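You operate a simulated robot arm through the tools that you are given. There is no shell and no other tool. Be economical: measure what you need, move in short steps, check, and stop when the job is done.

You are at the controls of a simulated two-armed robot. One attempt, no reset.

JOB
On the packing table, fold the cloth in half and then in half again.

Only the result counts: the job must be done as asked and must still hold three seconds after the hand-in. Knocking over, shifting, dropping, spilling or breaking anything else fails it. Flat cloth is picked up by pressing the open fingertips on it (5 to 10 N) and closing them slowly along it; thin cloth reads only 2 to 8 mm in the jaws.

ROBOT AND FRAMES
Two 7-joint arms with two-finger grippers on one trunk, on a base that drives. Base frame: it is fixed to the floor where the robot stands at the start and does not move with it; the origin is under the middle of the robot, x ahead of it, y to its left, z up; the surface under the hand at the start is at about z = 0.84. Lengths are in m, angles in degrees, forces in N, time in s.
The left shoulder is at the start at [0.071, 0.175, 1.101], the right one opposite. With the tool pointing down near the work surface each hand reaches from about 0.26 to 0.88 m from the robot's upright axis, wherever it stands, measured 20 degrees to its own side. Places, roughly: packing table [0.6, -0.1, 0.8]. Payload 2.94 kg a hand.
The tool frame of a hand sits at the grasp point between the pads (the TCP): z along the fingers, y along the line on which they close. The tips reach 0.03 m beyond it. Largest opening 0.138 m; the body of the gripper starts 0.109 m behind the TCP.
Orientation is that of the tool frame in the base frame, as a unit quaternion [w, x, y, z]. With the fingers straight down and closing along the base's y, the tool's x points along the base's -x, its y along +y and its z along -z.

CONTROLS
- The arms move only by the tool send_rows. It takes "left_moves", "right_moves" or both (then of equal length, played together; a hand with none holds still); each is a list of rows, each a list of 7 numbers: the shift along the tool's x, y, z in units of 100 mm (1.0 is 100 mm), then the turn, a rotation vector about the tool's x, y, z in units of 90 degrees (1.0 is 90 degrees), then the gripper command, from -1 (shut) to 1 (fully open), values between in proportion. In form: [[dx, dy, dz, ax, ay, az, claw], ...]. A call has 1 to 10 rows; each row is the pose to reach, as a shift and turn from the pose commanded when the call began, along the tool's axes at that moment. A call with a number of a shift or a turn outside -1 to 1 is refused whole. Each row takes 0.2 s and may step no farther than 0.05 m and 8.6 degrees from the row before; otherwise, or with a gripper value out of range, the whole call is refused. Where a pose cannot be reached the arm comes as near as it can. A force on the tool above 40 N (or 10 N above the force at the start of the call, whichever is more), or a blocked arm, ends the call early, and 0.2 s more pass. The fingers move at their own pace and stop on an object; they squeeze with about 44 N. The grip force told is the motor's: it shows also when the fingers shut on nothing. Time passes only in rows, and 0.2 s behind the last, so rows that repeat a pose let the fingers close. The reply holds the time, the measured pose of the TCP, the force on the tool along the base axes, the opening and the grip force, in the units named above and with some noise, with the torque about the TCP (base axes, N m) and any sound that the robot's microphone picked up, and new pictures: "show" is both (left out), scene, wrist or none (wrist: the cameras of the hands that moved).
- Cameras (640 x 400 px; columns grow to the right, rows downward): "scene" is now at [0.155, -0.0146, 1.5603]; the picture's right is [-0.21, -0.98, -0.00], its down [-0.87, 0.18, -0.46] and it looks along [0.45, -0.10, -0.89] (base axes); focal length 278 px, centre (320, 200). "left" rides on the left gripper at [0.071, -0.019, -0.146] in its tool frame; the picture's right is [0.26, 0.97, 0.00], its down [-0.85, 0.23, -0.48] and it looks along [-0.46, 0.12, 0.88] (tool axes); focal length 280 px, centre (320, 200). "right" rides on the right gripper at [0.071, 0.019, -0.146] in its tool frame; the picture's right is [-0.26, 0.96, 0.00], its down [-0.85, -0.23, -0.48] and it looks along [-0.46, -0.12, 0.88] (tool axes); focal length 280 px, centre (320, 200). There is no depth. A picture from a camera that has moved, and an enlarged one, comes with that camera's place and axes in the base frame and with its lens.
- lift_body(by): slides the trunk up (or, below 0, down) by that many m; the arms and the scene camera ride with it, the base frame stays. It gives what a move gives, with no picture.
- drive_base(legs): drives the robot by 1 to 6 legs, each [ahead, turn to the left] in m and degrees, along the robot's own axes; the way and the turn of a leg run together, so that a leg with both is an arc; at most 1.5 m and 180 degrees a leg. The arms and the cameras ride along, it lands a little off, and it stops where it bumps. It gives what a move gives, and a new picture of the scene camera.
- pan_tilt(pan, tilt): turns the head with the scene camera to pan (to the left, within 120 degrees either way) and tilt (down, from -29 to 69), counted from straight ahead of the robot. It gives what a move gives, and a new picture of the scene camera.
- close_up(camera, box): a new picture of the part [left, top, right, bottom] of that camera's present view, enlarged. No time passes.
- hand_in(): hands the job in; it is judged then, once.

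Go step by step. Nothing tells you exact positions but the pictures and the camera data: compare them with the known pose of the tool, close in by small moves and look again before you grip or let go. The budget is 120 turns and 260 pictures, counting those below and the enlarged ones. Unless the task says otherwise, let go and move clear before handing in, and close with one line.

The tools are called as name(argument=value, ...) on one line, values as JSON. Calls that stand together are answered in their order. send_rows: Moves the arms, as the interface text tells. Its arguments: {"type":"object","properties":{"left_moves":{"type":"array"},"right_moves":{"type":"array"},"show":{"type":"string","enum":["both","scene","wrist","none"]}},"required":[]} The other tools are called the same way: lift_body (by) slides the trunk up or down; drive_base (legs) drives the base; pan_tilt (pan, tilt) turns the head that bears the scene camera; close_up (camera, box) takes an enlarged picture of a part of a camera's view; hand_in () hands the job in.

At the start:

```text
time_s: 0.0
left_ee_pos: [0.4986, 0.107, 1.0707]
left_ee_rot: [0.001, 0.0, 1.0, 0.0]
left_wrist_force: [-0.4, 0.7, -0.7]
left_ft_torque: [0.0, -0.01, 0.01]
left_finger_gap: 0.1381
left_grip_force: 0.1
right_ee_pos: [0.4275, -0.2794, 1.0625]
right_ee_rot: [0.0, 0.0, 1.0, -0.001]
right_wrist_force: [-0.6, -0.7, -0.4]
right_ft_torque: [0.0, 0.03, 0.0]
right_finger_gap: 0.138
right_grip_force: 0.0
trunk travel left (down, up): [-0.275, 0.459]
robot x, y, heading: [-0.0033, -0.0038, 0.0]
head pan, tilt: [-11.9, 62.4]
```

scene: 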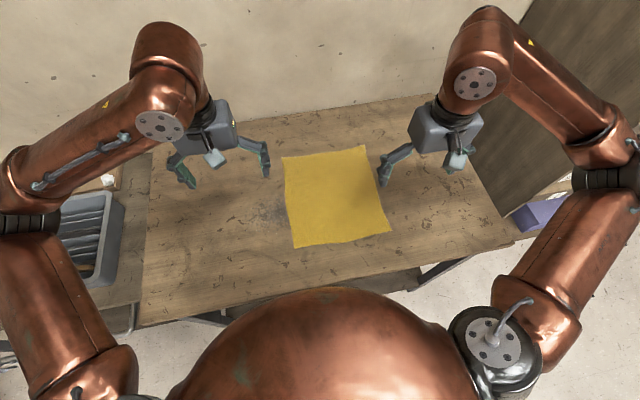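
right: 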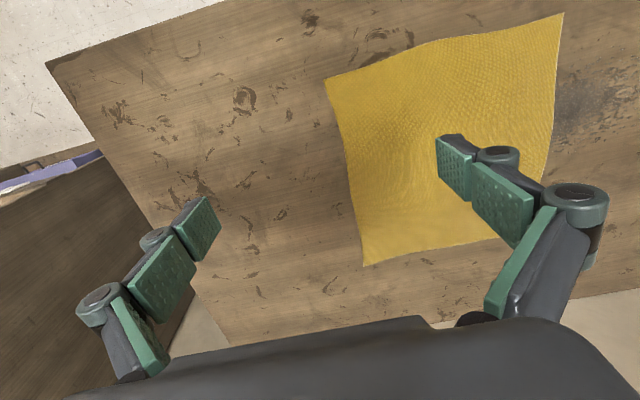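
left: 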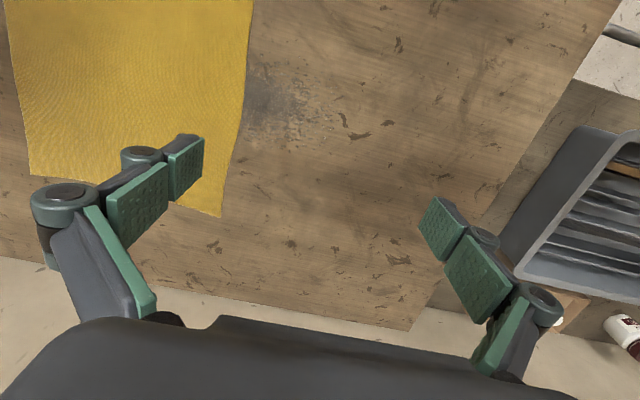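

The yellow cloth lies flat on the table, roughly x 0.39–0.69 and y −0.27–0.00. I plan to fold its left edge onto its right edge with both hands (left hand at the far corner, right hand at the near corner), so I first turn both grippers to close along x.

send_rows(left_moves=[[0, 0, 0, 0, 0, 0.095, 1], [0, 0, 0, 0, 0, 0.19, 1], [0, 0, 0, 0, 0, 0.285, 1], [0, 0, 0, 0, 0, 0.38, 0.6], [0, 0, 0, 0, 0, 0.475, 0.2], [0, 0, 0, 0, 0, 0.57, -0.2], [0, 0, 0, 0, 0, 0.665, -0.4], [0, 0, 0, 0, 0, 0.76, -0.4], [0, 0, 0, 0, 0, 0.855, -0.4], [0, 0, 0, 0, 0, 0.95, -0.4]], right_moves=[[0, 0, 0, 0, 0, -0.095, 1], [0, 0, 0, 0, 0, -0.19, 1], [0, 0, 0, 0, 0, -0.285, 1], [0, 0, 0, 0, 0, -0.38, 0.6], [0, 0, 0, 0, 0, -0.475, 0.2], [0, 0, 0, 0, 0, -0.57, -0.2], [0, 0, 0, 0, 0, -0.665, -0.4], [0, 0, 0, 0, 0, -0.76, -0.4], [0, 0, 0, 0, 0, -0.855, -0.4], [0, 0, 0, 0, 0, -0.95, -0.4]])

close_up(camera="scene", box=[260, 130, 420, 260])

```text
time_s: 2.2
left_ee_pos: [0.5001, 0.1071, 1.0704]
left_ee_rot: [0.0, 0.679, 0.734, 0.0]
left_wrist_force: [-0.1, 0.5, -0.2]
left_ft_torque: [0.02, -0.01, -0.01]
left_finger_gap: 0.0415
left_grip_force: 0.1
right_ee_pos: [0.3301, -0.1787, 1.0483]
right_ee_rot: [-0.001, -0.678, 0.735, 0.0]
right_wrist_force: [0.1, 0.5, 0.3]
right_ft_torque: [-0.03, 0.0, 0.0]
right_finger_gap: 0.0416
right_grip_force: 0.0
right hand out of reach, approached as far as the arm can: row 6, 7, 8, 9, 10
trunk travel left (down, up): [-0.275, 0.459]
robot x, y, heading: [0.0041, 0.0026, -0.6]
head pan, tilt: [-11.9, 62.4]
camera scene: at [0.155, -0.0136, 1.5603], right [-0.21, -0.98, 0.0], down [-0.87, 0.18, -0.46], along [0.45, -0.1, -0.89], focal length 278 px, centre (320, 200)
camera right: at [0.3051, -0.2491, 1.1958], right [-0.94, 0.34, 0.0], down [0.3, 0.83, 0.48], along [0.16, 0.45, -0.88], focal length 280 px, centre (320, 200)
camera left: at [0.4748, 0.1778, 1.2167], right [0.94, 0.33, 0.0], down [0.29, -0.83, 0.48], along [0.16, -0.45, -0.88], focal length 280 px, centre (320, 200)
```

scene: 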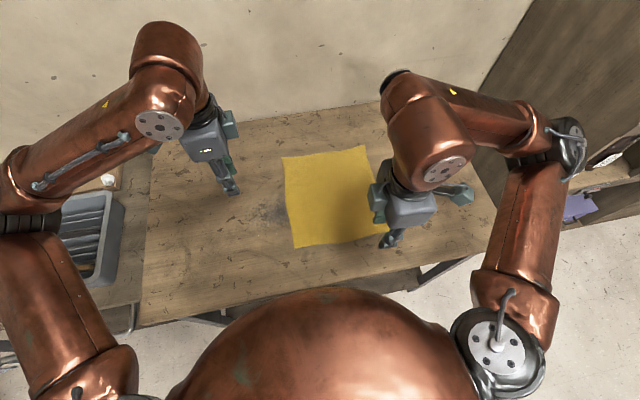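
right: 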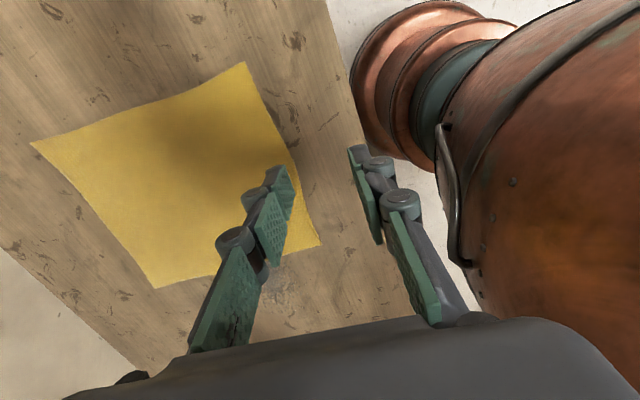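
left: 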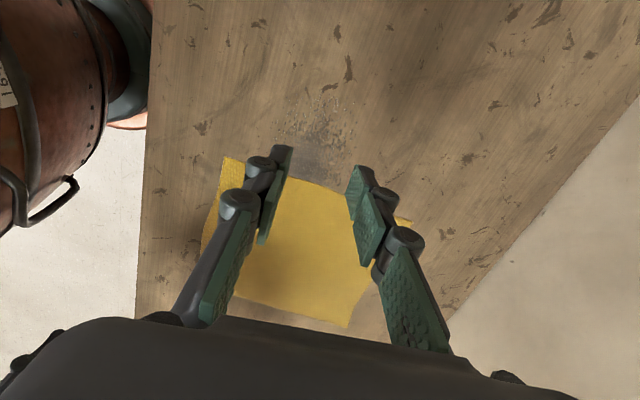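

```text
3.08 times, centred on (340, 195) of scene
camera zoom: at [0.155, -0.0136, 1.5603], right [-0.21, -0.98, 0.0], down [-0.87, 0.18, -0.46], along [0.45, -0.1, -0.89], focal length 857 px, centre (258, 215)
```

zoom: 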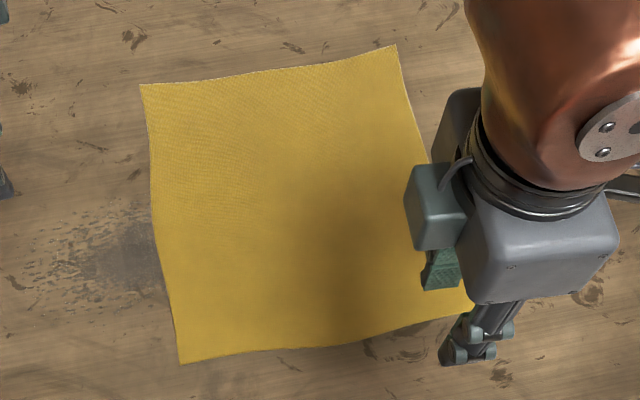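

The right hand cannot reach that orientation so close to the body. I'll switch to folding the far edge toward me first, with both grippers in their natural closing-along-y pose. First I turn them back, then back the base up slightly for room.

send_rows(left_moves=[[0, 0, 0, 0, 0, -0.095, -0.4], [0, 0, 0, 0, 0, -0.19, -0.4], [0, 0, 0, 0, 0, -0.285, -0.4], [0, 0, 0, 0, 0, -0.38, -0.4], [0, 0, 0, 0, 0, -0.475, -0.4], [0, 0, 0, 0, 0, -0.57, -0.4], [0, 0, 0, 0, 0, -0.665, -0.4], [0, 0, 0, 0, 0, -0.76, -0.4], [0, 0, 0, 0, 0, -0.855, -0.4], [0, 0, 0, 0, 0, -0.95, -0.4]], right_moves=[[0, 0, 0, 0, 0, 0.095, -0.4], [0, 0, 0, 0, 0, 0.19, -0.4], [0, 0, 0, 0, 0, 0.285, -0.4], [0, 0, 0, 0, 0, 0.38, -0.4], [0, 0, 0, 0, 0, 0.475, -0.4], [0, 0, 0, 0, 0, 0.57, -0.4], [0, 0, 0, 0, 0, 0.665, -0.4], [0, 0, 0, 0, 0, 0.76, -0.4], [0, 0, 0, 0, 0, 0.855, -0.4], [0, 0, 0, 0, 0, 0.95, -0.4]], show="none")

drive_base(legs=[[-0.1, 0]])

```text
time_s: 4.4
left_ee_pos: [0.4983, 0.1078, 1.0705]
left_ee_rot: [-0.001, -0.002, 1.0, 0.0]
left_wrist_force: [1.3, 0.9, 0.5]
left_ft_torque: [0.0, -0.01, 0.01]
left_finger_gap: 0.0413
left_grip_force: 0.1
right_ee_pos: [0.328, -0.1785, 1.0463]
right_ee_rot: [0.0, 0.002, 1.0, 0.001]
right_wrist_force: [-0.3, 0.5, 0.3]
right_ft_torque: [0.03, -0.01, -0.02]
right_finger_gap: 0.0417
right_grip_force: 0.0
trunk travel left (down, up): [-0.275, 0.459]
robot x, y, heading: [0.0014, 0.0027, -0.1]
head pan, tilt: [-11.9, 62.4]
```

```text
time_s: 5.5
left_ee_pos: [0.4251, 0.1073, 1.0613]
left_ee_rot: [-0.013, -0.001, 1.0, 0.0]
left_wrist_force: [-0.5, 0.4, -0.2]
left_ft_torque: [-0.01, -0.13, 0.02]
left_finger_gap: 0.0413
left_grip_force: 0.0
right_ee_pos: [0.2535, -0.1774, 1.0428]
right_ee_rot: [-0.013, 0.003, 1.0, 0.001]
right_wrist_force: [-1.8, 0.7, -0.4]
right_ft_torque: [0.0, -0.18, -0.01]
right_finger_gap: 0.0413
right_grip_force: 0.0
trunk travel left (down, up): [-0.275, 0.459]
robot x, y, heading: [-0.0966, 0.0011, 0.1]
head pan, tilt: [-11.9, 62.4]
camera scene: at [0.1087, -0.0148, 1.5592], right [-0.21, -0.98, 0.01], down [-0.88, 0.18, -0.43], along [0.42, -0.1, -0.9], focal length 278 px, centre (320, 200)
```

scene: 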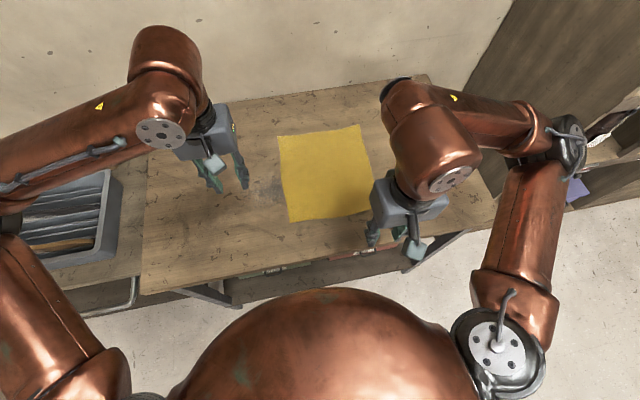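

Base is back 0.1 m. Now I move both hands forward toward above the far corners of the cloth.

send_rows(left_moves=[[-0.25, 0, 0, 0, 0, 0, -0.4], [-0.5, 0, 0, 0, 0, 0, -0.4], [-0.75, 0, 0, 0, 0, 0, -0.4], [-1, 0, 0, 0, 0, 0, -0.4]], right_moves=[[-0.3, -0.2, 0, 0, 0, 0, -0.4], [-0.6, -0.4, 0, 0, 0, 0, -0.4], [-0.8, -0.6, 0, 0, 0, 0, -0.4], [-1, -0.8, 0, 0, 0, 0, -0.4]], show="none")

send_rows(left_moves=[[-0.25, -0.25, 0.15, 0, 0, 0, -0.4], [-0.5, -0.5, 0.3, 0, 0, 0, -0.4], [-0.75, -0.75, 0.45, 0, 0, 0, -0.4], [-1, -1, 0.6, 0, 0, 0, -0.4]], right_moves=[[-0.3, 0, 0, 0, 0, 0, -0.4], [-0.6, 0, 0, 0, 0, 0, -0.4], [-0.8, 0, 0, 0, 0, 0, -0.4], [-1, 0, 0, 0, 0, 0, -0.4]], show="both")

```text
time_s: 6.2
left_ee_pos: [0.3765, 0.113, 1.0923]
left_ee_rot: [0.036, -0.001, 0.999, 0.004]
left_wrist_force: [1.5, 0.1, -1.2]
left_ft_torque: [-0.02, 0.2, -0.02]
left_finger_gap: 0.0415
left_grip_force: 0.1
right_ee_pos: [0.2167, -0.2216, 1.0575]
right_ee_rot: [0.034, 0.003, 0.999, -0.006]
right_wrist_force: [2.0, -0.2, -0.9]
right_ft_torque: [-0.02, 0.23, 0.01]
right_finger_gap: 0.0411
right_grip_force: 0.0
trunk travel left (down, up): [-0.275, 0.459]
robot x, y, heading: [-0.0992, 0.0007, 0.1]
head pan, tilt: [-11.9, 62.4]
stopped in row 3 (left hand): the arm was blocked; the commanded pose is now the measured one
```

```text
time_s: 7.3
left_ee_pos: [0.451, 0.0139, 1.0494]
left_ee_rot: [0.053, -0.002, 0.999, 0.006]
left_wrist_force: [0.5, 0.6, -1.9]
left_ft_torque: [-0.01, 0.07, 0.0]
left_finger_gap: 0.0414
left_grip_force: 0.1
right_ee_pos: [0.2886, -0.2236, 1.0683]
right_ee_rot: [0.048, 0.004, 0.999, -0.01]
right_wrist_force: [0.7, 0.7, -0.1]
right_ft_torque: [-0.05, 0.11, 0.02]
right_finger_gap: 0.0415
right_grip_force: 0.0
trunk travel left (down, up): [-0.275, 0.459]
robot x, y, heading: [-0.1003, -0.0001, -0.1]
head pan, tilt: [-11.9, 62.4]
stopped in row 4 (left hand): the arm was blocked; the commanded pose is now the measured one
camera scene: at [0.0986, -0.0133, 1.5601], right [-0.21, -0.98, 0.01], down [-0.88, 0.18, -0.44], along [0.43, -0.1, -0.9], focal length 278 px, centre (320, 200)
camera right: at [0.2039, -0.2024, 1.2086], right [0.27, 0.96, 0.01], down [0.8, -0.23, 0.56], along [0.54, -0.14, -0.83], focal length 280 px, centre (320, 200)
camera left: at [0.3656, -0.0071, 1.1874], right [-0.26, 0.96, -0.02], down [0.79, 0.23, 0.57], along [0.55, 0.14, -0.82], focal length 280 px, centre (320, 200)
```

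scene: 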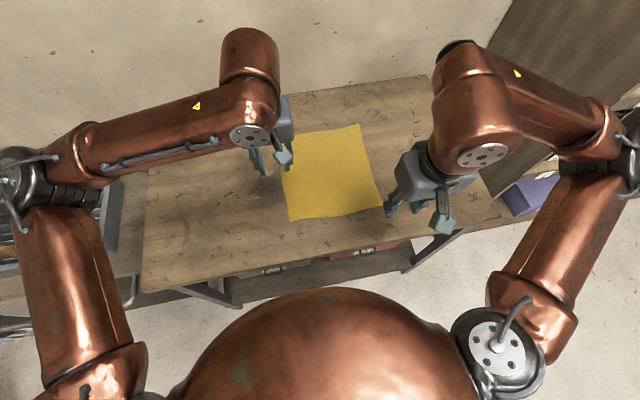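
right: 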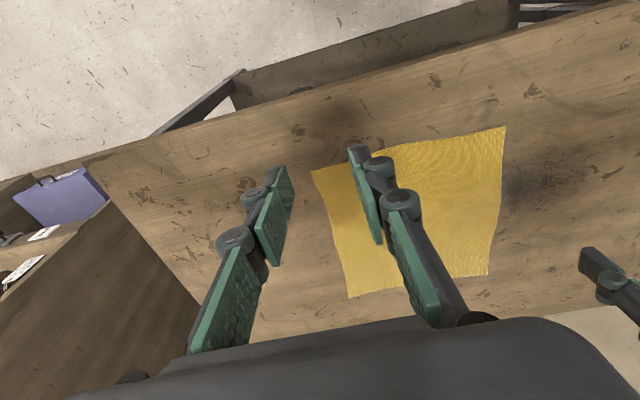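
left: 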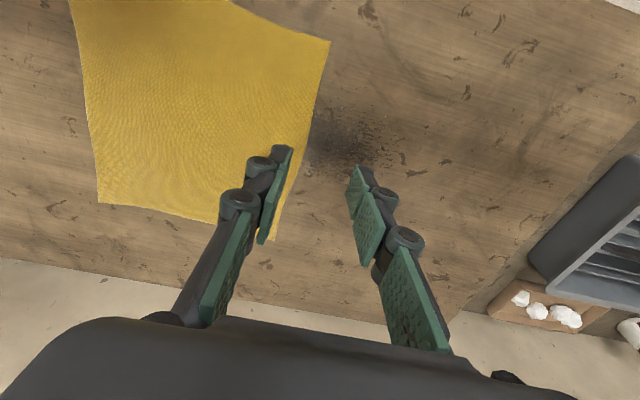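

The hands advanced but the moves stopped early, apparently on tracking lag. I continue in slower steps and straighten the tilt.

send_rows(left_moves=[[-0.1, 0, 0, 0, 0.01, 0, -0.4], [-0.2, 0, 0, 0, 0.02, 0, -0.4], [-0.3, 0, 0, 0, 0.03, 0, -0.4], [-0.4, -0.05, 0, 0, 0.04, 0, -0.4], [-0.5, -0.1, 0, 0, 0.05, 0, -0.4], [-0.6, -0.15, 0, 0, 0.06, 0, -0.4], [-0.7, -0.2, 0, 0, 0.067, 0, -0.4], [-0.8, -0.25, 0, 0, 0.067, 0, -0.4], [-0.9, -0.3, 0, 0, 0.067, 0, -0.4], [-1, -0.35, 0, 0, 0.067, 0, -0.4]], right_moves=[[-0.1, 0, 0, 0, 0.01, 0, -0.4], [-0.2, 0, 0, 0, 0.02, 0, -0.4], [-0.3, 0, 0, 0, 0.03, 0, -0.4], [-0.4, -0.05, 0, 0, 0.04, 0, -0.4], [-0.5, -0.1, 0, 0, 0.05, 0, -0.4], [-0.6, -0.15, 0, 0, 0.06, 0, -0.4], [-0.7, -0.2, 0, 0, 0.06, 0, -0.4], [-0.8, -0.25, 0, 0, 0.06, 0, -0.4], [-0.9, -0.3, 0, 0, 0.06, 0, -0.4], [-1, -0.35, 0, 0, 0.06, 0, -0.4]], show="none")

send_rows(left_moves=[[-0.1, 0, 0, 0, 0, 0, -0.4], [-0.2, 0, 0, 0, 0, 0, -0.4], [-0.3, 0, 0, 0, 0, 0, -0.4], [-0.4, 0, 0, 0, 0, 0, -0.4], [-0.5, 0, 0, 0, 0, 0, -0.4], [-0.6, 0, 0, 0, 0, 0, -0.4], [-0.7, 0, 0, 0, 0, 0, -0.4], [-0.8, 0, 0, 0, 0, 0, -0.4], [-0.9, 0, 0, 0, 0, 0, -0.4], [-1, 0, 0, 0, 0, 0, -0.4]], right_moves=[[-0.1, 0, 0, 0, 0, 0, -0.4], [-0.2, 0, 0, 0, 0, 0, -0.4], [-0.3, 0, 0, 0, 0, 0, -0.4], [-0.4, 0, 0, 0, 0, 0, -0.4], [-0.5, 0, 0, 0, 0, 0, -0.4], [-0.6, 0, 0, 0, 0, 0, -0.4], [-0.7, 0, 0, 0, 0, 0, -0.4], [-0.8, 0, 0, 0, 0, 0, -0.4], [-0.9, 0, 0, 0, 0, 0, -0.4], [-1, 0, 0, 0, 0, 0, -0.4]], show="both")

```text
time_s: 9.5
left_ee_pos: [0.5628, -0.0241, 1.0517]
left_ee_rot: [-0.009, -0.001, 1.0, 0.006]
left_wrist_force: [0.8, -0.4, -0.7]
left_ft_torque: [0.02, 0.07, 0.0]
left_finger_gap: 0.0413
left_grip_force: 0.0
right_ee_pos: [0.4005, -0.259, 1.0755]
right_ee_rot: [-0.007, 0.003, 1.0, -0.006]
right_wrist_force: [1.0, 0.0, -0.8]
right_ft_torque: [0.0, 0.07, 0.02]
right_finger_gap: 0.0413
right_grip_force: 0.0
trunk travel left (down, up): [-0.275, 0.459]
robot x, y, heading: [-0.0974, -0.0002, -0.2]
head pan, tilt: [-11.9, 62.4]
```

```text
time_s: 11.7
left_ee_pos: [0.6531, -0.0196, 1.053]
left_ee_rot: [-0.007, -0.001, 1.0, 0.004]
left_wrist_force: [0.3, 0.4, -0.1]
left_ft_torque: [0.0, 0.01, -0.02]
left_finger_gap: 0.0412
left_grip_force: 0.0
left hand out of reach, approached as far as the arm can: row 10
right_ee_pos: [0.4977, -0.2591, 1.076]
right_ee_rot: [-0.004, 0.004, 1.0, -0.007]
right_wrist_force: [0.2, 0.5, -0.3]
right_ft_torque: [-0.01, 0.03, 0.02]
right_finger_gap: 0.0416
right_grip_force: 0.0
trunk travel left (down, up): [-0.275, 0.459]
robot x, y, heading: [-0.1013, 0.0018, -0.3]
head pan, tilt: [-11.9, 62.4]
camera scene: at [0.0573, -0.0147, 1.5602], right [-0.21, -0.98, 0.0], down [-0.87, 0.18, -0.46], along [0.45, -0.1, -0.89], focal length 278 px, centre (320, 200)
camera right: at [0.4288, -0.2386, 1.2241], right [0.27, 0.96, -0.01], down [0.85, -0.23, 0.47], along [0.45, -0.14, -0.88], focal length 280 px, centre (320, 200)
camera left: at [0.5836, -0.0407, 1.1997], right [-0.26, 0.96, 0.01], down [0.85, 0.23, 0.47], along [0.45, 0.13, -0.88], focal length 280 px, centre (320, 200)
```

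scene: 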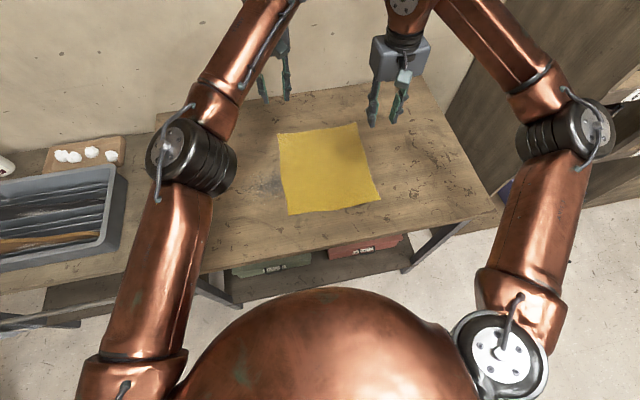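
right: 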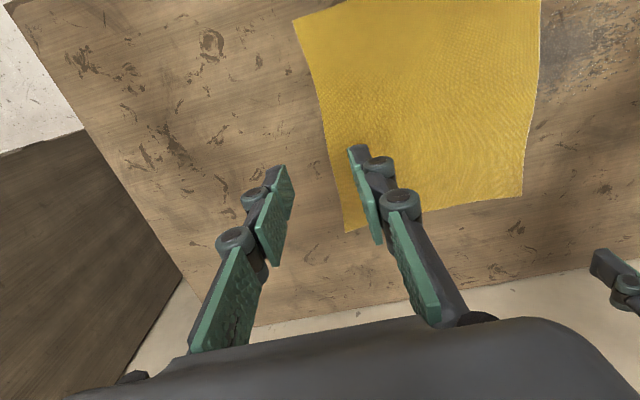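
left: 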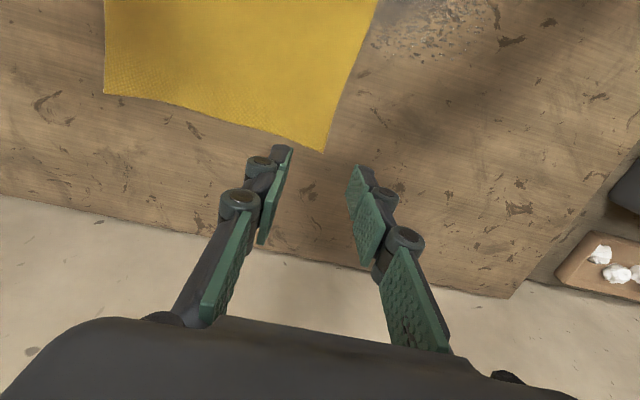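

Far corners now measure about (0.695, −0.005) and (0.696, −0.276). I lower the hands and bring them over the far edge, just inside the corners.

send_rows(left_moves=[[0, 0, 0.2, 0, 0, 0, -0.56], [0, -0.02, 0.4, 0, 0, 0, -0.56], [0, -0.05, 0.6, 0, 0, 0, -0.56], [0, -0.08, 0.8, 0, 0, 0, -0.56], [-0.05, -0.1, 0.9, 0, 0, 0, -0.56], [-0.1, -0.12, 1, 0, 0, 0, -0.56], [-0.15, -0.14, 1, 0, 0, 0, -0.56], [-0.2, -0.14, 1, 0, 0, 0, -0.56]], right_moves=[[-0.12, 0, 0.12, 0, 0, 0, -0.56], [-0.25, 0, 0.25, 0, 0, 0, -0.56], [-0.37, 0, 0.37, 0, 0, 0, -0.56], [-0.5, 0, 0.5, 0, 0, 0, -0.56], [-0.62, 0, 0.62, 0, 0, 0, -0.56], [-0.75, 0, 0.75, 0, 0, 0, -0.56], [-0.88, 0, 0.88, 0, 0, 0, -0.56], [-1, 0, 1, 0, 0, 0, -0.56]], show="none")

send_rows(right_moves=[[-0.12, 0.02, 0, 0, 0, 0, -0.56], [-0.25, 0.04, 0, 0, 0, 0, -0.56], [-0.37, 0.06, 0.1, 0, 0, 0, -0.56], [-0.5, 0.08, 0.15, 0, 0, 0, -0.56], [-0.62, 0.1, 0.2, 0, 0, 0, -0.56], [-0.75, 0.12, 0.25, 0, 0, 0, -0.56], [-0.85, 0.15, 0.25, 0, 0, 0, -0.56]], left_moves=[[0, 0, 0, 0, 0, 0, -0.56], [0, 0, 0, 0, 0, 0, -0.56], [0, 0, 0, 0, 0, 0, -0.56], [0, 0, 0, 0, 0, 0, -0.56], [0, 0, 0, 0, 0, 0, -0.56], [0, 0, 0, 0, 0, 0, -0.56], [0, 0, 0, 0, 0, 0, -0.56]], show="both")

```text
time_s: 13.5
left_ee_pos: [0.6691, -0.0308, 0.9516]
left_ee_rot: [-0.007, -0.002, 1.0, 0.004]
left_wrist_force: [0.7, 0.3, 0.1]
left_ft_torque: [0.0, 0.0, -0.03]
left_finger_gap: 0.0306
left_grip_force: 0.1
left hand out of reach, approached as far as the arm can: row 8
right_ee_pos: [0.5962, -0.2616, 0.9735]
right_ee_rot: [-0.005, 0.004, 1.0, -0.006]
right_wrist_force: [-0.4, 0.3, 0.7]
right_ft_torque: [0.0, 0.02, -0.02]
right_finger_gap: 0.0305
right_grip_force: 0.1
trunk travel left (down, up): [-0.275, 0.459]
robot x, y, heading: [-0.1, -0.0024, -0.2]
head pan, tilt: [-11.9, 62.4]
```

```text
time_s: 15.1
left_ee_pos: [0.6717, -0.0304, 0.9513]
left_ee_rot: [-0.007, -0.002, 1.0, 0.004]
left_wrist_force: [0.1, -0.5, -0.4]
left_ft_torque: [-0.06, 0.01, -0.02]
left_finger_gap: 0.0304
left_grip_force: 0.1
right_ee_pos: [0.682, -0.2472, 0.9477]
right_ee_rot: [-0.005, 0.003, 1.0, -0.005]
right_wrist_force: [-0.1, 0.4, 0.4]
right_ft_torque: [-0.01, 0.0, -0.02]
right_finger_gap: 0.0304
right_grip_force: 0.1
trunk travel left (down, up): [-0.275, 0.459]
robot x, y, heading: [-0.1009, -0.0008, -0.3]
head pan, tilt: [-11.9, 62.4]
camera scene: at [0.0604, -0.0145, 1.5603], right [-0.21, -0.98, 0.0], down [-0.87, 0.18, -0.46], along [0.45, -0.1, -0.89], focal length 278 px, centre (320, 200)
camera right: at [0.6133, -0.2258, 1.096], right [0.27, 0.96, -0.01], down [0.85, -0.23, 0.47], along [0.45, -0.14, -0.88], focal length 280 px, centre (320, 200)
camera left: at [0.603, -0.0514, 1.0981], right [-0.27, 0.96, 0.01], down [0.85, 0.23, 0.47], along [0.45, 0.13, -0.88], focal length 280 px, centre (320, 200)
```

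scene: 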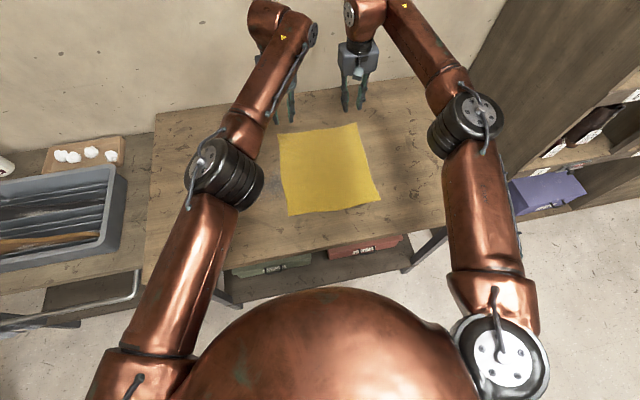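
right: 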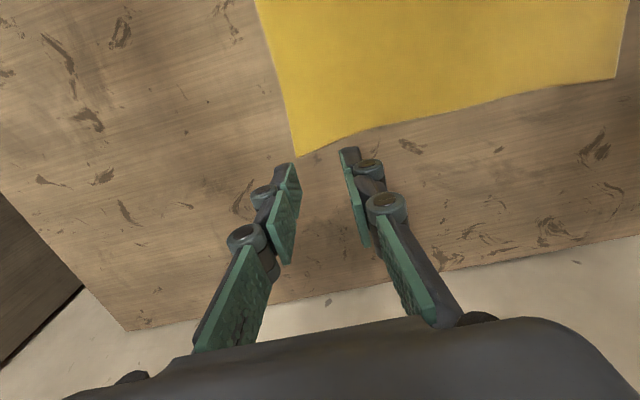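
left: 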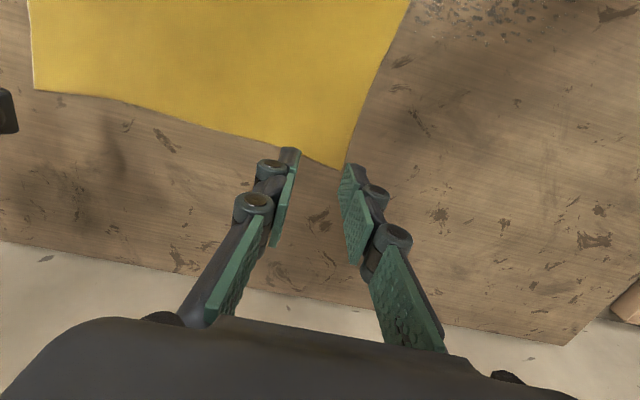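

Both hands are just inside the far corners. I lower them to just above the cloth.

send_rows(left_moves=[[0, 0, 0.15, 0, 0, 0, -0.56], [0, 0, 0.3, 0, 0, 0, -0.56], [0, 0, 0.45, 0, 0, 0, -0.56], [-0.05, 0, 0.58, 0, 0, 0, -0.56], [-0.08, 0, 0.65, 0, 0, 0, -0.56], [-0.1, 0, 0.71, 0, 0, 0, -0.56]], right_moves=[[0, 0, 0.15, 0, 0, 0, -0.56], [0, 0, 0.3, 0, 0, 0, -0.56], [0, 0, 0.45, 0, 0, 0, -0.56], [0, 0, 0.55, 0, 0, 0, -0.56], [0, 0, 0.62, 0, 0, 0, -0.56], [0, 0, 0.68, 0, 0, 0, -0.56]], show="wrist")

```text
time_s: 16.5
left_ee_pos: [0.685, -0.0331, 0.8819]
left_ee_rot: [-0.009, -0.001, 1.0, 0.004]
left_wrist_force: [0.5, -0.5, 0.0]
left_ft_torque: [0.0, 0.03, 0.04]
left_finger_gap: 0.0302
left_grip_force: 0.1
left hand out of reach, approached as far as the arm can: row 6
right_ee_pos: [0.6834, -0.2492, 0.8786]
right_ee_rot: [-0.005, 0.004, 1.0, -0.005]
right_wrist_force: [-0.3, 0.1, 0.4]
right_ft_torque: [-0.02, -0.01, -0.01]
right_finger_gap: 0.0304
right_grip_force: 0.0
trunk travel left (down, up): [-0.275, 0.459]
robot x, y, heading: [-0.0949, 0.0023, 0.2]
head pan, tilt: [-11.9, 62.4]
camera right: at [0.6149, -0.2281, 1.0278], right [0.27, 0.96, -0.01], down [0.85, -0.23, 0.47], along [0.45, -0.14, -0.88], focal length 280 px, centre (320, 200)
camera left: at [0.6172, -0.0535, 1.0281], right [-0.26, 0.96, 0.02], down [0.86, 0.23, 0.46], along [0.44, 0.14, -0.89], focal length 280 px, centre (320, 200)
```

right: 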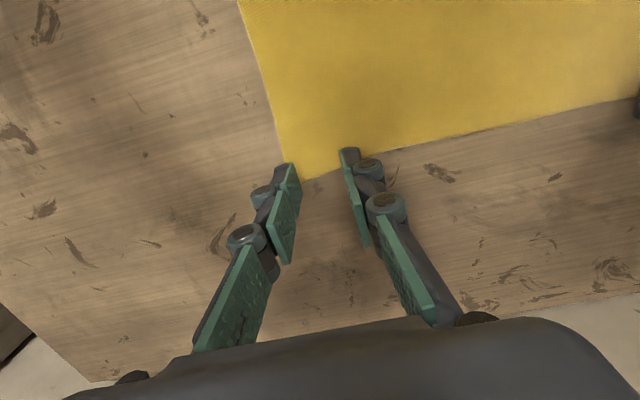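
left: 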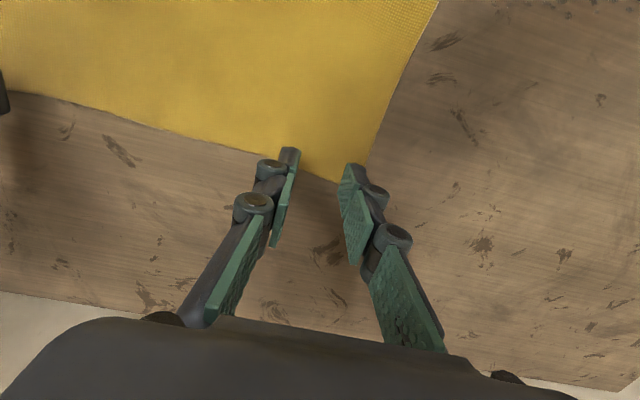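

The tips overhang the edge a little, so I pull back about 7 mm and descend to contact slowly.

send_rows(left_moves=[[0.04, 0, 0, 0, 0, 0, -0.56], [0.08, 0, 0.03, 0, 0, 0, -0.56], [0.08, 0, 0.06, 0, 0, 0, -0.56], [0.08, 0, 0.09, 0, 0, 0, -0.56]], right_moves=[[0.04, 0, 0, 0, 0, 0, -0.56], [0.08, 0, 0.03, 0, 0, 0, -0.56], [0.08, 0, 0.06, 0, 0, 0, -0.56], [0.08, 0, 0.08, 0, 0, 0, -0.56]], show="wrist")

```text
time_s: 17.3
left_ee_pos: [0.6737, -0.1755, 0.9503]
left_ee_rot: [0.078, 0.163, 0.983, -0.028]
left_wrist_force: [-0.1, -2.8, -1.0]
left_ft_torque: [0.58, -0.36, 0.11]
left_finger_gap: 0.0303
left_grip_force: 0.0
right_ee_pos: [0.6646, -0.2583, 0.8882]
right_ee_rot: [0.003, 0.018, 1.0, -0.006]
right_wrist_force: [0.5, 0.3, 0.7]
right_ft_torque: [-0.04, 0.09, 0.02]
right_finger_gap: 0.0301
right_grip_force: 0.0
trunk travel left (down, up): [-0.275, 0.459]
robot x, y, heading: [-0.1023, 0.0016, -0.1]
head pan, tilt: [-11.9, 62.4]
stopped in row 3 (right hand): the arm was blocked; the commanded pose is now the measured one
camera right: at [0.5942, -0.2358, 1.0357], right [0.3, 0.95, -0.01], down [0.84, -0.25, 0.48], along [0.46, -0.15, -0.88], focal length 280 px, centre (320, 200)
camera left: at [0.5808, -0.158, 1.0843], right [0.07, 1.0, -0.07], down [0.8, -0.01, 0.6], along [0.6, -0.1, -0.8], focal length 280 px, centre (320, 200)
```

right: 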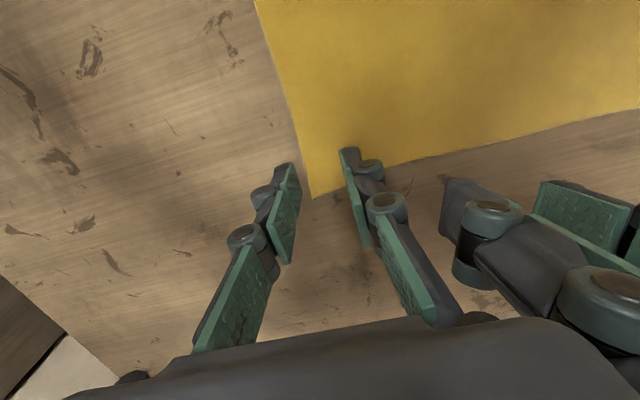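
left: 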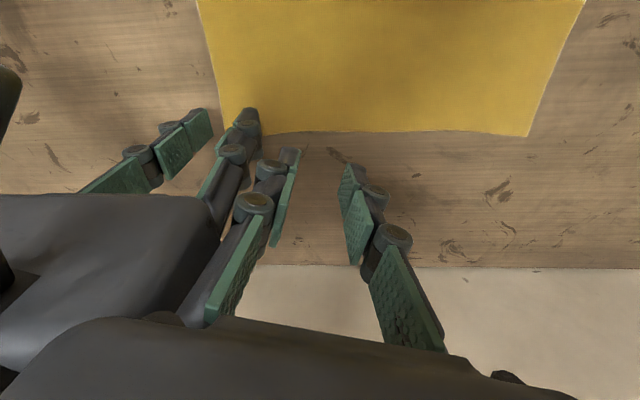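

The left arm was near its reach limit and swung into a different posture, touching the right gripper. I lift both hands clear, separate them, and will drive back forward for better reach.

send_rows(left_moves=[[0, 0.1, -0.1, 0, 0, 0, -0.56], [0, 0.2, -0.2, 0, 0, 0, -0.56], [0.1, 0.3, -0.3, 0, 0, 0, -0.56], [0.2, 0.4, -0.4, 0, 0, 0, -0.56], [0.3, 0.5, -0.5, 0, 0, 0, -0.56], [0.4, 0.6, -0.5, 0, 0, 0, -0.56], [0.5, 0.7, -0.5, 0, 0, 0, -0.56], [0.6, 0.8, -0.5, 0, 0, 0, -0.56]], right_moves=[[0, -0.05, -0.1, 0, 0, 0, -0.56], [0, -0.1, -0.2, 0, 0, 0, -0.56], [0.1, -0.15, -0.3, 0, 0, 0, -0.56], [0.2, -0.2, -0.4, 0, 0, 0, -0.56], [0.3, -0.2, -0.5, 0, 0, 0, -0.56], [0.4, -0.2, -0.6, 0, 0, 0, -0.56], [0.5, -0.2, -0.7, 0, 0, 0, -0.56], [0.6, -0.2, -0.8, 0, 0, 0, -0.56]], show="scene")

```text
time_s: 17.6
left_ee_pos: [0.667, -0.2321, 1.0157]
left_ee_rot: [0.155, 0.249, 0.956, -0.014]
left_wrist_force: [84.0, 190.1, -60.3]
left_ft_torque: [-23.86, 9.41, -3.35]
left_finger_gap: 0.0276
left_grip_force: 0.0
left hand out of reach, approached as far as the arm can: row 1
right_ee_pos: [0.6483, -0.3122, 0.9279]
right_ee_rot: [0.027, 0.082, 0.996, -0.003]
right_wrist_force: [0.1, 5.7, -1.3]
right_ft_torque: [-0.6, -0.06, -0.04]
right_finger_gap: 0.0303
right_grip_force: 0.0
trunk travel left (down, up): [-0.275, 0.459]
robot x, y, heading: [-0.0944, -0.0045, -0.2]
head pan, tilt: [-11.9, 62.4]
stopped in row 1 (right hand): the arm was blocked; the commanded pose is now the measured one
camera scene: at [0.1114, -0.0193, 1.5614], right [-0.21, -0.98, 0.0], down [-0.88, 0.19, -0.43], along [0.42, -0.09, -0.9], focal length 278 px, centre (320, 200)
```

scene: 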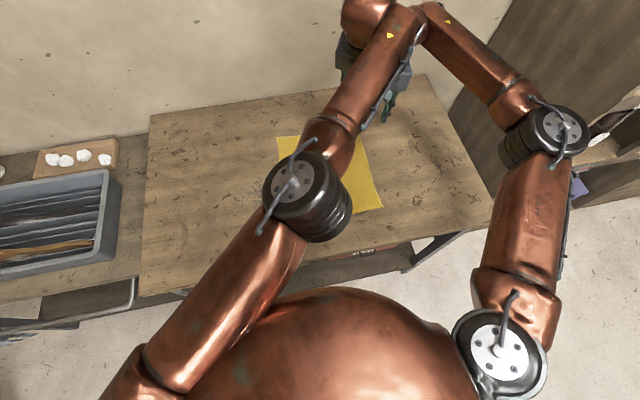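

The left arm is leaning against the right one. I hold still briefly to let everything settle.

send_rows(left_moves=[[0, 0, 0, 0, 0, 0, -0.56], [0, 0, 0, 0, 0, 0, -0.56]], right_moves=[[0, 0, 0, 0, 0, 0, -0.56], [0, 0, 0, 0, 0, 0, -0.56]], show="scene")

```text
time_s: 17.9
left_ee_pos: [0.6225, -0.3029, 1.0567]
left_ee_rot: [0.193, 0.341, 0.92, -0.005]
left_wrist_force: [35.9, 216.6, -64.3]
left_ft_torque: [-21.65, 1.91, -4.42]
left_finger_gap: 0.0017
left_grip_force: 0.0
right_ee_pos: [0.6156, -0.3754, 0.9579]
right_ee_rot: [0.047, 0.135, 0.99, -0.014]
right_wrist_force: [-24.8, -72.0, 20.5]
right_ft_torque: [13.26, -3.18, 3.67]
right_finger_gap: 0.0304
right_grip_force: 0.1
trunk travel left (down, up): [-0.275, 0.459]
robot x, y, heading: [-0.096, -0.0036, -0.5]
head pan, tilt: [-11.9, 62.4]
stopped in row 1 (right hand): the force on the tool passed its limit at 176 N (the readings are from after the stop); the commanded pose is now the measured one
camera scene: at [0.1041, -0.0266, 1.5618], right [-0.21, -0.98, 0.0], down [-0.88, 0.19, -0.44], along [0.43, -0.09, -0.9], focal length 278 px, centre (320, 200)
```

scene: 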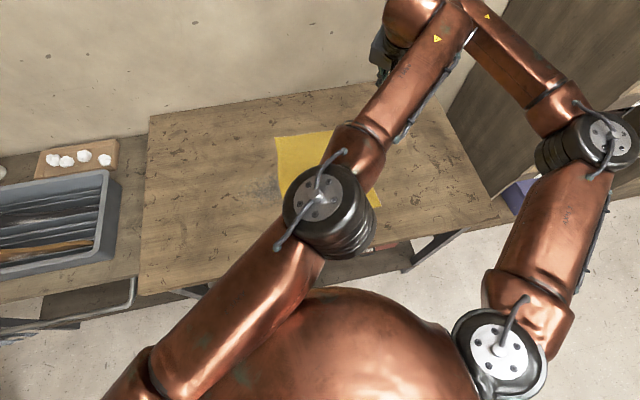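

The left arm is still pushing right. I command it left and the right hand outward in small steps.

send_rows(left_moves=[[0.2, 0.3, 0, 0, 0, 0, -0.5], [0.4, 0.6, 0, 0, 0, 0, -0.5]], right_moves=[[0.2, -0.2, 0, 0, 0, 0, -0.5], [0.4, -0.4, 0, 0, 0, 0, -0.5]], show="scene")

```text
time_s: 18.2
left_ee_pos: [0.5518, -0.3294, 1.1072]
left_ee_rot: [0.233, 0.375, 0.897, 0.003]
left_wrist_force: [-7.6, 103.9, -74.0]
left_ft_torque: [-11.42, -2.68, -2.98]
left_finger_gap: 0.0068
left_grip_force: 0.0
left hand out of reach, approached as far as the arm can: row 1
right_ee_pos: [0.5566, -0.4049, 0.9995]
right_ee_rot: [0.085, 0.168, 0.982, -0.017]
right_wrist_force: [-4.7, -14.5, -7.6]
right_ft_torque: [1.53, -0.49, 0.26]
right_finger_gap: 0.0345
right_grip_force: 0.1
trunk travel left (down, up): [-0.275, 0.459]
robot x, y, heading: [-0.0987, 0.0019, -0.5]
head pan, tilt: [-11.9, 62.4]
stopped in row 1 (right hand): the arm was blocked; the commanded pose is now the measured one
camera scene: at [0.048, -0.0166, 1.5616], right [-0.21, -0.98, 0.0], down [-0.86, 0.19, -0.47], along [0.46, -0.1, -0.88], focal length 278 px, centre (320, 200)
```

scene: 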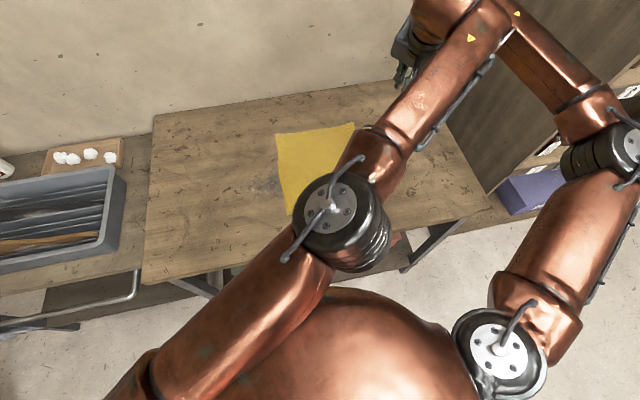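

Forces are dropping. I keep moving only the left hand back and to the left.

send_rows(left_moves=[[0.1, 0.3, 0, 0, 0, 0, -0.5], [0.2, 0.6, 0, 0, 0, 0, -0.5], [0.3, 0.9, 0, 0, 0, 0, -0.5]], show="scene")

```text
time_s: 18.4
left_ee_pos: [0.5711, -0.3228, 1.0927]
left_ee_rot: [0.218, 0.366, 0.905, 0.009]
left_wrist_force: [4.5, 51.3, -31.0]
left_ft_torque: [-1.97, -0.94, -1.61]
left_finger_gap: 0.0156
left_grip_force: 0.1
left hand out of reach, approached as far as the arm can: row 1
right_ee_pos: [0.5723, -0.4024, 0.9805]
right_ee_rot: [0.07, 0.161, 0.984, -0.023]
right_wrist_force: [-3.3, -44.8, 25.4]
right_ft_torque: [8.49, 0.27, 1.8]
right_finger_gap: 0.0346
right_grip_force: 0.1
trunk travel left (down, up): [-0.275, 0.459]
robot x, y, heading: [-0.1029, -0.0004, -0.6]
head pan, tilt: [-11.9, 62.4]
stopped in row 1 (right hand): the force on the tool passed its limit at 88 N (the readings are from after the stop); the commanded pose is now the measured one
camera scene: at [0.0718, -0.0176, 1.5598], right [-0.21, -0.98, 0.0], down [-0.87, 0.19, -0.45], along [0.44, -0.1, -0.89], focal length 278 px, centre (320, 200)
```

scene: 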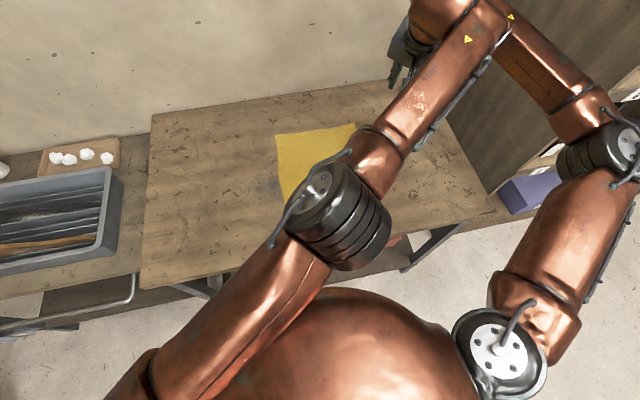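

I work out the left tool's tilted axes and move it up, back and left, while the right hand moves outward.

send_rows(left_moves=[[0.25, 0.12, -0.3, 0, 0, 0, -0.5], [0.5, 0.25, -0.6, 0, 0, 0, -0.5], [0.75, 0.37, -0.9, 0, 0, 0, -0.5]], right_moves=[[0, -0.15, 0.1, 0, 0, 0, -0.5], [0, -0.25, 0.2, 0, 0, 0, -0.5], [0, -0.35, 0.2, 0, 0, 0, -0.5]], show="scene")

```text
time_s: 18.7
left_ee_pos: [0.5664, -0.3445, 1.1158]
left_ee_rot: [0.231, 0.383, 0.894, 0.001]
left_wrist_force: [24.1, 119.9, -77.5]
left_ft_torque: [-7.6, -0.54, -3.08]
left_finger_gap: 0.0084
left_grip_force: 0.1
left hand out of reach, approached as far as the arm can: row 1
right_ee_pos: [0.5708, -0.4216, 0.9983]
right_ee_rot: [0.083, 0.18, 0.98, -0.019]
right_wrist_force: [-12.9, -65.1, 43.6]
right_ft_torque: [12.54, -0.37, 3.01]
right_finger_gap: 0.0345
right_grip_force: 0.0
trunk travel left (down, up): [-0.275, 0.459]
robot x, y, heading: [-0.0978, 0.0026, -0.5]
head pan, tilt: [-11.9, 62.4]
stopped in row 1 (right hand): the force on the tool passed its limit at 68 N (the readings are from after the stop); the commanded pose is now the measured one
camera scene: at [0.0923, -0.018, 1.56], right [-0.22, -0.98, 0.0], down [-0.88, 0.19, -0.44], along [0.43, -0.1, -0.9], focal length 278 px, centre (320, 200)
```

scene: 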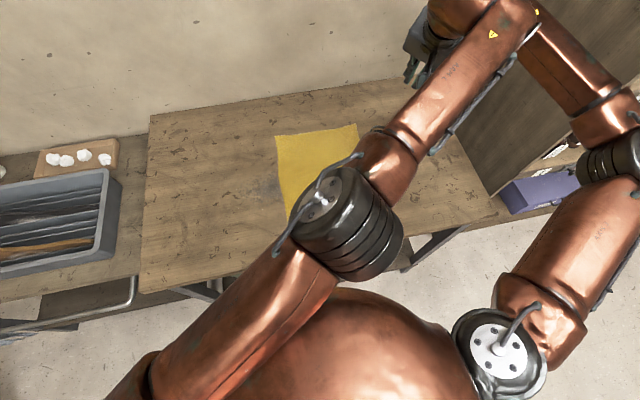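

The left arm keeps leaning in; I move just the right hand away with larger steps to break the contact.

send_rows(right_moves=[[0, -0.4, 0.2, 0, 0, 0, -0.5], [0, -0.7, 0.4, 0, 0, 0, -0.5]], show="none")

send_rows(right_moves=[[0, -0.4, 0.2, 0, 0, 0, -0.5], [0, -0.6, 0.3, 0, 0, 0, -0.5]], show="scene")

```text
time_s: 19.3
left_ee_pos: [0.5599, -0.3318, 1.0878]
left_ee_rot: [0.207, 0.372, 0.905, -0.007]
left_wrist_force: [4.6, 5.1, -5.2]
left_ft_torque: [-0.47, 0.01, -0.21]
left_finger_gap: 0.0345
left_grip_force: 0.0
right_ee_pos: [0.5519, -0.473, 0.9407]
right_ee_rot: [0.072, 0.159, 0.984, -0.024]
right_wrist_force: [1.5, 1.5, -0.5]
right_ft_torque: [-0.23, 0.15, -0.02]
right_finger_gap: 0.0346
right_grip_force: 0.0
trunk travel left (down, up): [-0.275, 0.459]
robot x, y, heading: [-0.1027, -0.003, -0.3]
head pan, tilt: [-11.9, 62.4]
```

```text
time_s: 19.8
left_ee_pos: [0.5363, -0.3839, 1.1501]
left_ee_rot: [0.256, 0.392, 0.883, -0.042]
left_wrist_force: [0.2, -0.9, 1.1]
left_ft_torque: [0.22, 0.04, 0.06]
left_finger_gap: 0.0343
left_grip_force: 0.0
right_ee_pos: [0.5228, -0.5164, 0.9394]
right_ee_rot: [0.084, 0.163, 0.983, -0.02]
right_wrist_force: [0.7, -1.3, -0.6]
right_ft_torque: [0.01, -0.02, 0.02]
right_finger_gap: 0.0344
right_grip_force: 0.1
trunk travel left (down, up): [-0.275, 0.459]
robot x, y, heading: [-0.0991, 0.0003, -0.6]
head pan, tilt: [-11.9, 62.4]
stopped in row 2 (left hand): the arm was blocked; the commanded pose is now the measured one
camera scene: at [0.0806, -0.025, 1.5606], right [-0.22, -0.98, 0.0], down [-0.87, 0.19, -0.45], along [0.44, -0.09, -0.89], focal length 278 px, centre (320, 200)
```

scene: 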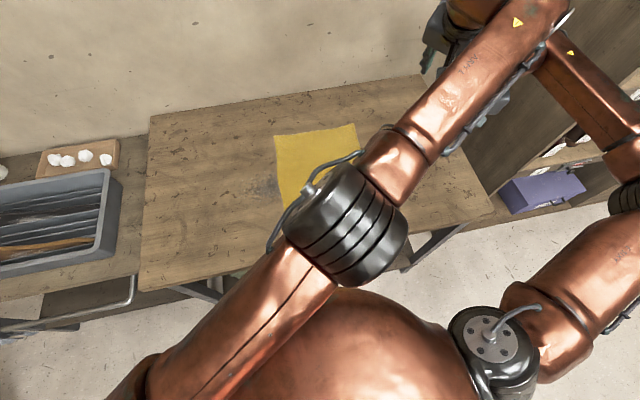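

Contact is broken. Now I bring the left hand back to the left while turning it upright again.

send_rows(left_moves=[[0.067, 0.069, -0.027, -0.006, 0.034, -0.052, -0.5], [0.134, 0.138, -0.055, -0.011, 0.068, -0.104, -0.5], [0.2, 0.207, -0.082, -0.017, 0.102, -0.156, -0.5], [0.268, 0.276, -0.11, -0.022, 0.136, -0.208, -0.5], [0.335, 0.345, -0.137, -0.028, 0.17, -0.26, -0.5], [0.4, 0.414, -0.165, -0.034, 0.203, -0.311, -0.5], [0.469, 0.483, -0.19, -0.039, 0.237, -0.363, -0.5], [0.536, 0.552, -0.22, -0.045, 0.271, -0.415, -0.5], [0.6, 0.62, -0.247, -0.05, 0.305, -0.467, -0.5], [0.67, 0.69, -0.275, -0.056, 0.339, -0.519, -0.5]], show="scene")

```text
time_s: 22.0
left_ee_pos: [0.496, -0.2379, 1.1145]
left_ee_rot: [0.004, 0.034, 0.999, 0.022]
left_wrist_force: [0.1, -0.3, -0.1]
left_ft_torque: [0.04, 0.03, 0.04]
left_finger_gap: 0.0345
left_grip_force: 0.1
left hand out of reach, approached as far as the arm can: row 2, 3, 4, 5, 6, 7, 8, 9, 10
right_ee_pos: [0.5254, -0.5138, 0.9386]
right_ee_rot: [0.082, 0.163, 0.983, -0.02]
right_wrist_force: [0.0, -0.2, -0.2]
right_ft_torque: [0.07, -0.01, 0.03]
right_finger_gap: 0.0345
right_grip_force: 0.2
trunk travel left (down, up): [-0.275, 0.459]
robot x, y, heading: [-0.0992, -0.0004, -0.4]
head pan, tilt: [-11.9, 62.4]
camera scene: at [0.0565, -0.0184, 1.5603], right [-0.22, -0.98, 0.0], down [-0.87, 0.19, -0.46], along [0.45, -0.1, -0.89], focal length 278 px, centre (320, 200)
```

scene: 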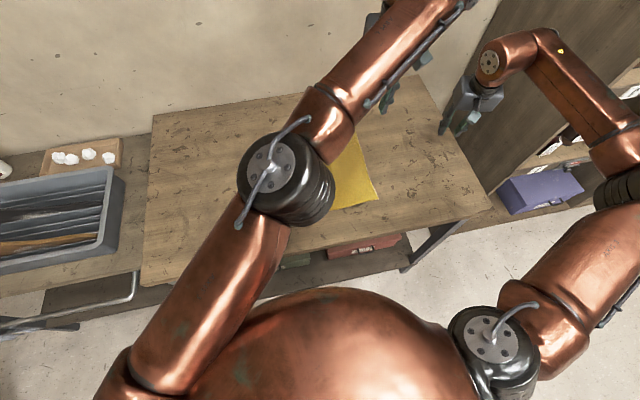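

Recovered and upright. I move the left hand farther left and straighten the right hand.

send_rows(left_moves=[[0, 0.15, 0, 0, 0, 0, -0.5], [0, 0.3, 0, 0, 0, 0, -0.5], [0, 0.45, 0, 0, 0, 0, -0.5], [0, 0.6, 0, 0, 0, 0, -0.5], [0, 0.75, 0, 0, 0, 0, -0.5], [0, 0.9, 0, 0, 0, 0, -0.5], [0, 1, 0, 0, 0, 0, -0.5]], right_moves=[[0, 0, -0.1, -0.004, 0.018, -0.035, -0.5], [0, 0, -0.2, -0.008, 0.036, -0.07, -0.5], [0, 0, -0.3, -0.013, 0.053, -0.105, -0.5], [0, 0, -0.4, -0.017, 0.07, -0.14, -0.5], [0, 0, -0.5, -0.021, 0.088, -0.175, -0.5], [0, 0, -0.5, -0.026, 0.105, -0.209, -0.5], [0, 0, -0.5, -0.026, 0.105, -0.209, -0.5]], show="none")

send_rows(left_moves=[[0, 0.15, 0, 0, 0, 0, -0.5], [0, 0.3, 0, 0, 0, 0, -0.5], [0, 0.45, 0, 0, 0, 0, -0.5], [0, 0.6, 0, 0, 0, 0, -0.5], [0, 0.75, 0, 0, 0, 0, -0.5], [0, 0.9, 0, 0, 0, 0, -0.5], [0, 1, 0, 0, 0, 0, -0.5]], show="scene")

```text
time_s: 23.6
left_ee_pos: [0.4995, -0.2229, 1.1157]
left_ee_rot: [0.005, 0.034, 0.999, 0.023]
left_wrist_force: [-0.8, 0.8, 0.5]
left_ft_torque: [0.02, 0.0, -0.01]
left_finger_gap: 0.0344
left_grip_force: 0.0
left hand out of reach, approached as far as the arm can: row 2, 3, 4, 5, 6, 7
right_ee_pos: [0.518, -0.5094, 0.9889]
right_ee_rot: [0.013, 0.026, 1.0, -0.004]
right_wrist_force: [0.2, 0.7, -0.6]
right_ft_torque: [0.0, 0.04, 0.02]
right_finger_gap: 0.0346
right_grip_force: 0.1
right hand out of reach, approached as far as the arm can: row 6, 7
trunk travel left (down, up): [-0.275, 0.459]
robot x, y, heading: [-0.1006, -0.0002, -0.4]
head pan, tilt: [-11.9, 62.4]
```

```text
time_s: 25.2
left_ee_pos: [0.4981, -0.2222, 1.1153]
left_ee_rot: [0.005, 0.035, 0.999, 0.022]
left_wrist_force: [-0.3, 0.2, -0.2]
left_ft_torque: [0.03, 0.0, -0.03]
left_finger_gap: 0.0346
left_grip_force: 0.0
left hand out of reach, approached as far as the arm can: row 1, 2, 3, 4, 5, 6, 7
right_ee_pos: [0.5185, -0.5088, 0.9891]
right_ee_rot: [0.013, 0.028, 1.0, -0.004]
right_wrist_force: [-0.3, -0.5, -0.4]
right_ft_torque: [0.01, 0.0, -0.01]
right_finger_gap: 0.0347
right_grip_force: 0.1
trunk travel left (down, up): [-0.275, 0.459]
robot x, y, heading: [-0.0988, -0.0009, -0.6]
head pan, tilt: [-11.9, 62.4]
camera scene: at [0.057, -0.0173, 1.5602], right [-0.21, -0.98, 0.0], down [-0.87, 0.19, -0.46], along [0.45, -0.1, -0.89], focal length 278 px, centre (320, 200)
```

scene: 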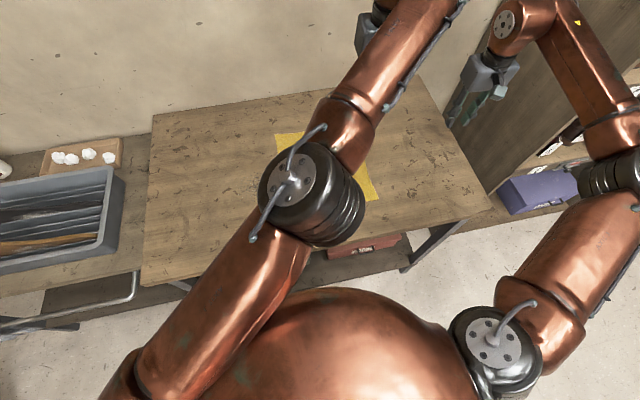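

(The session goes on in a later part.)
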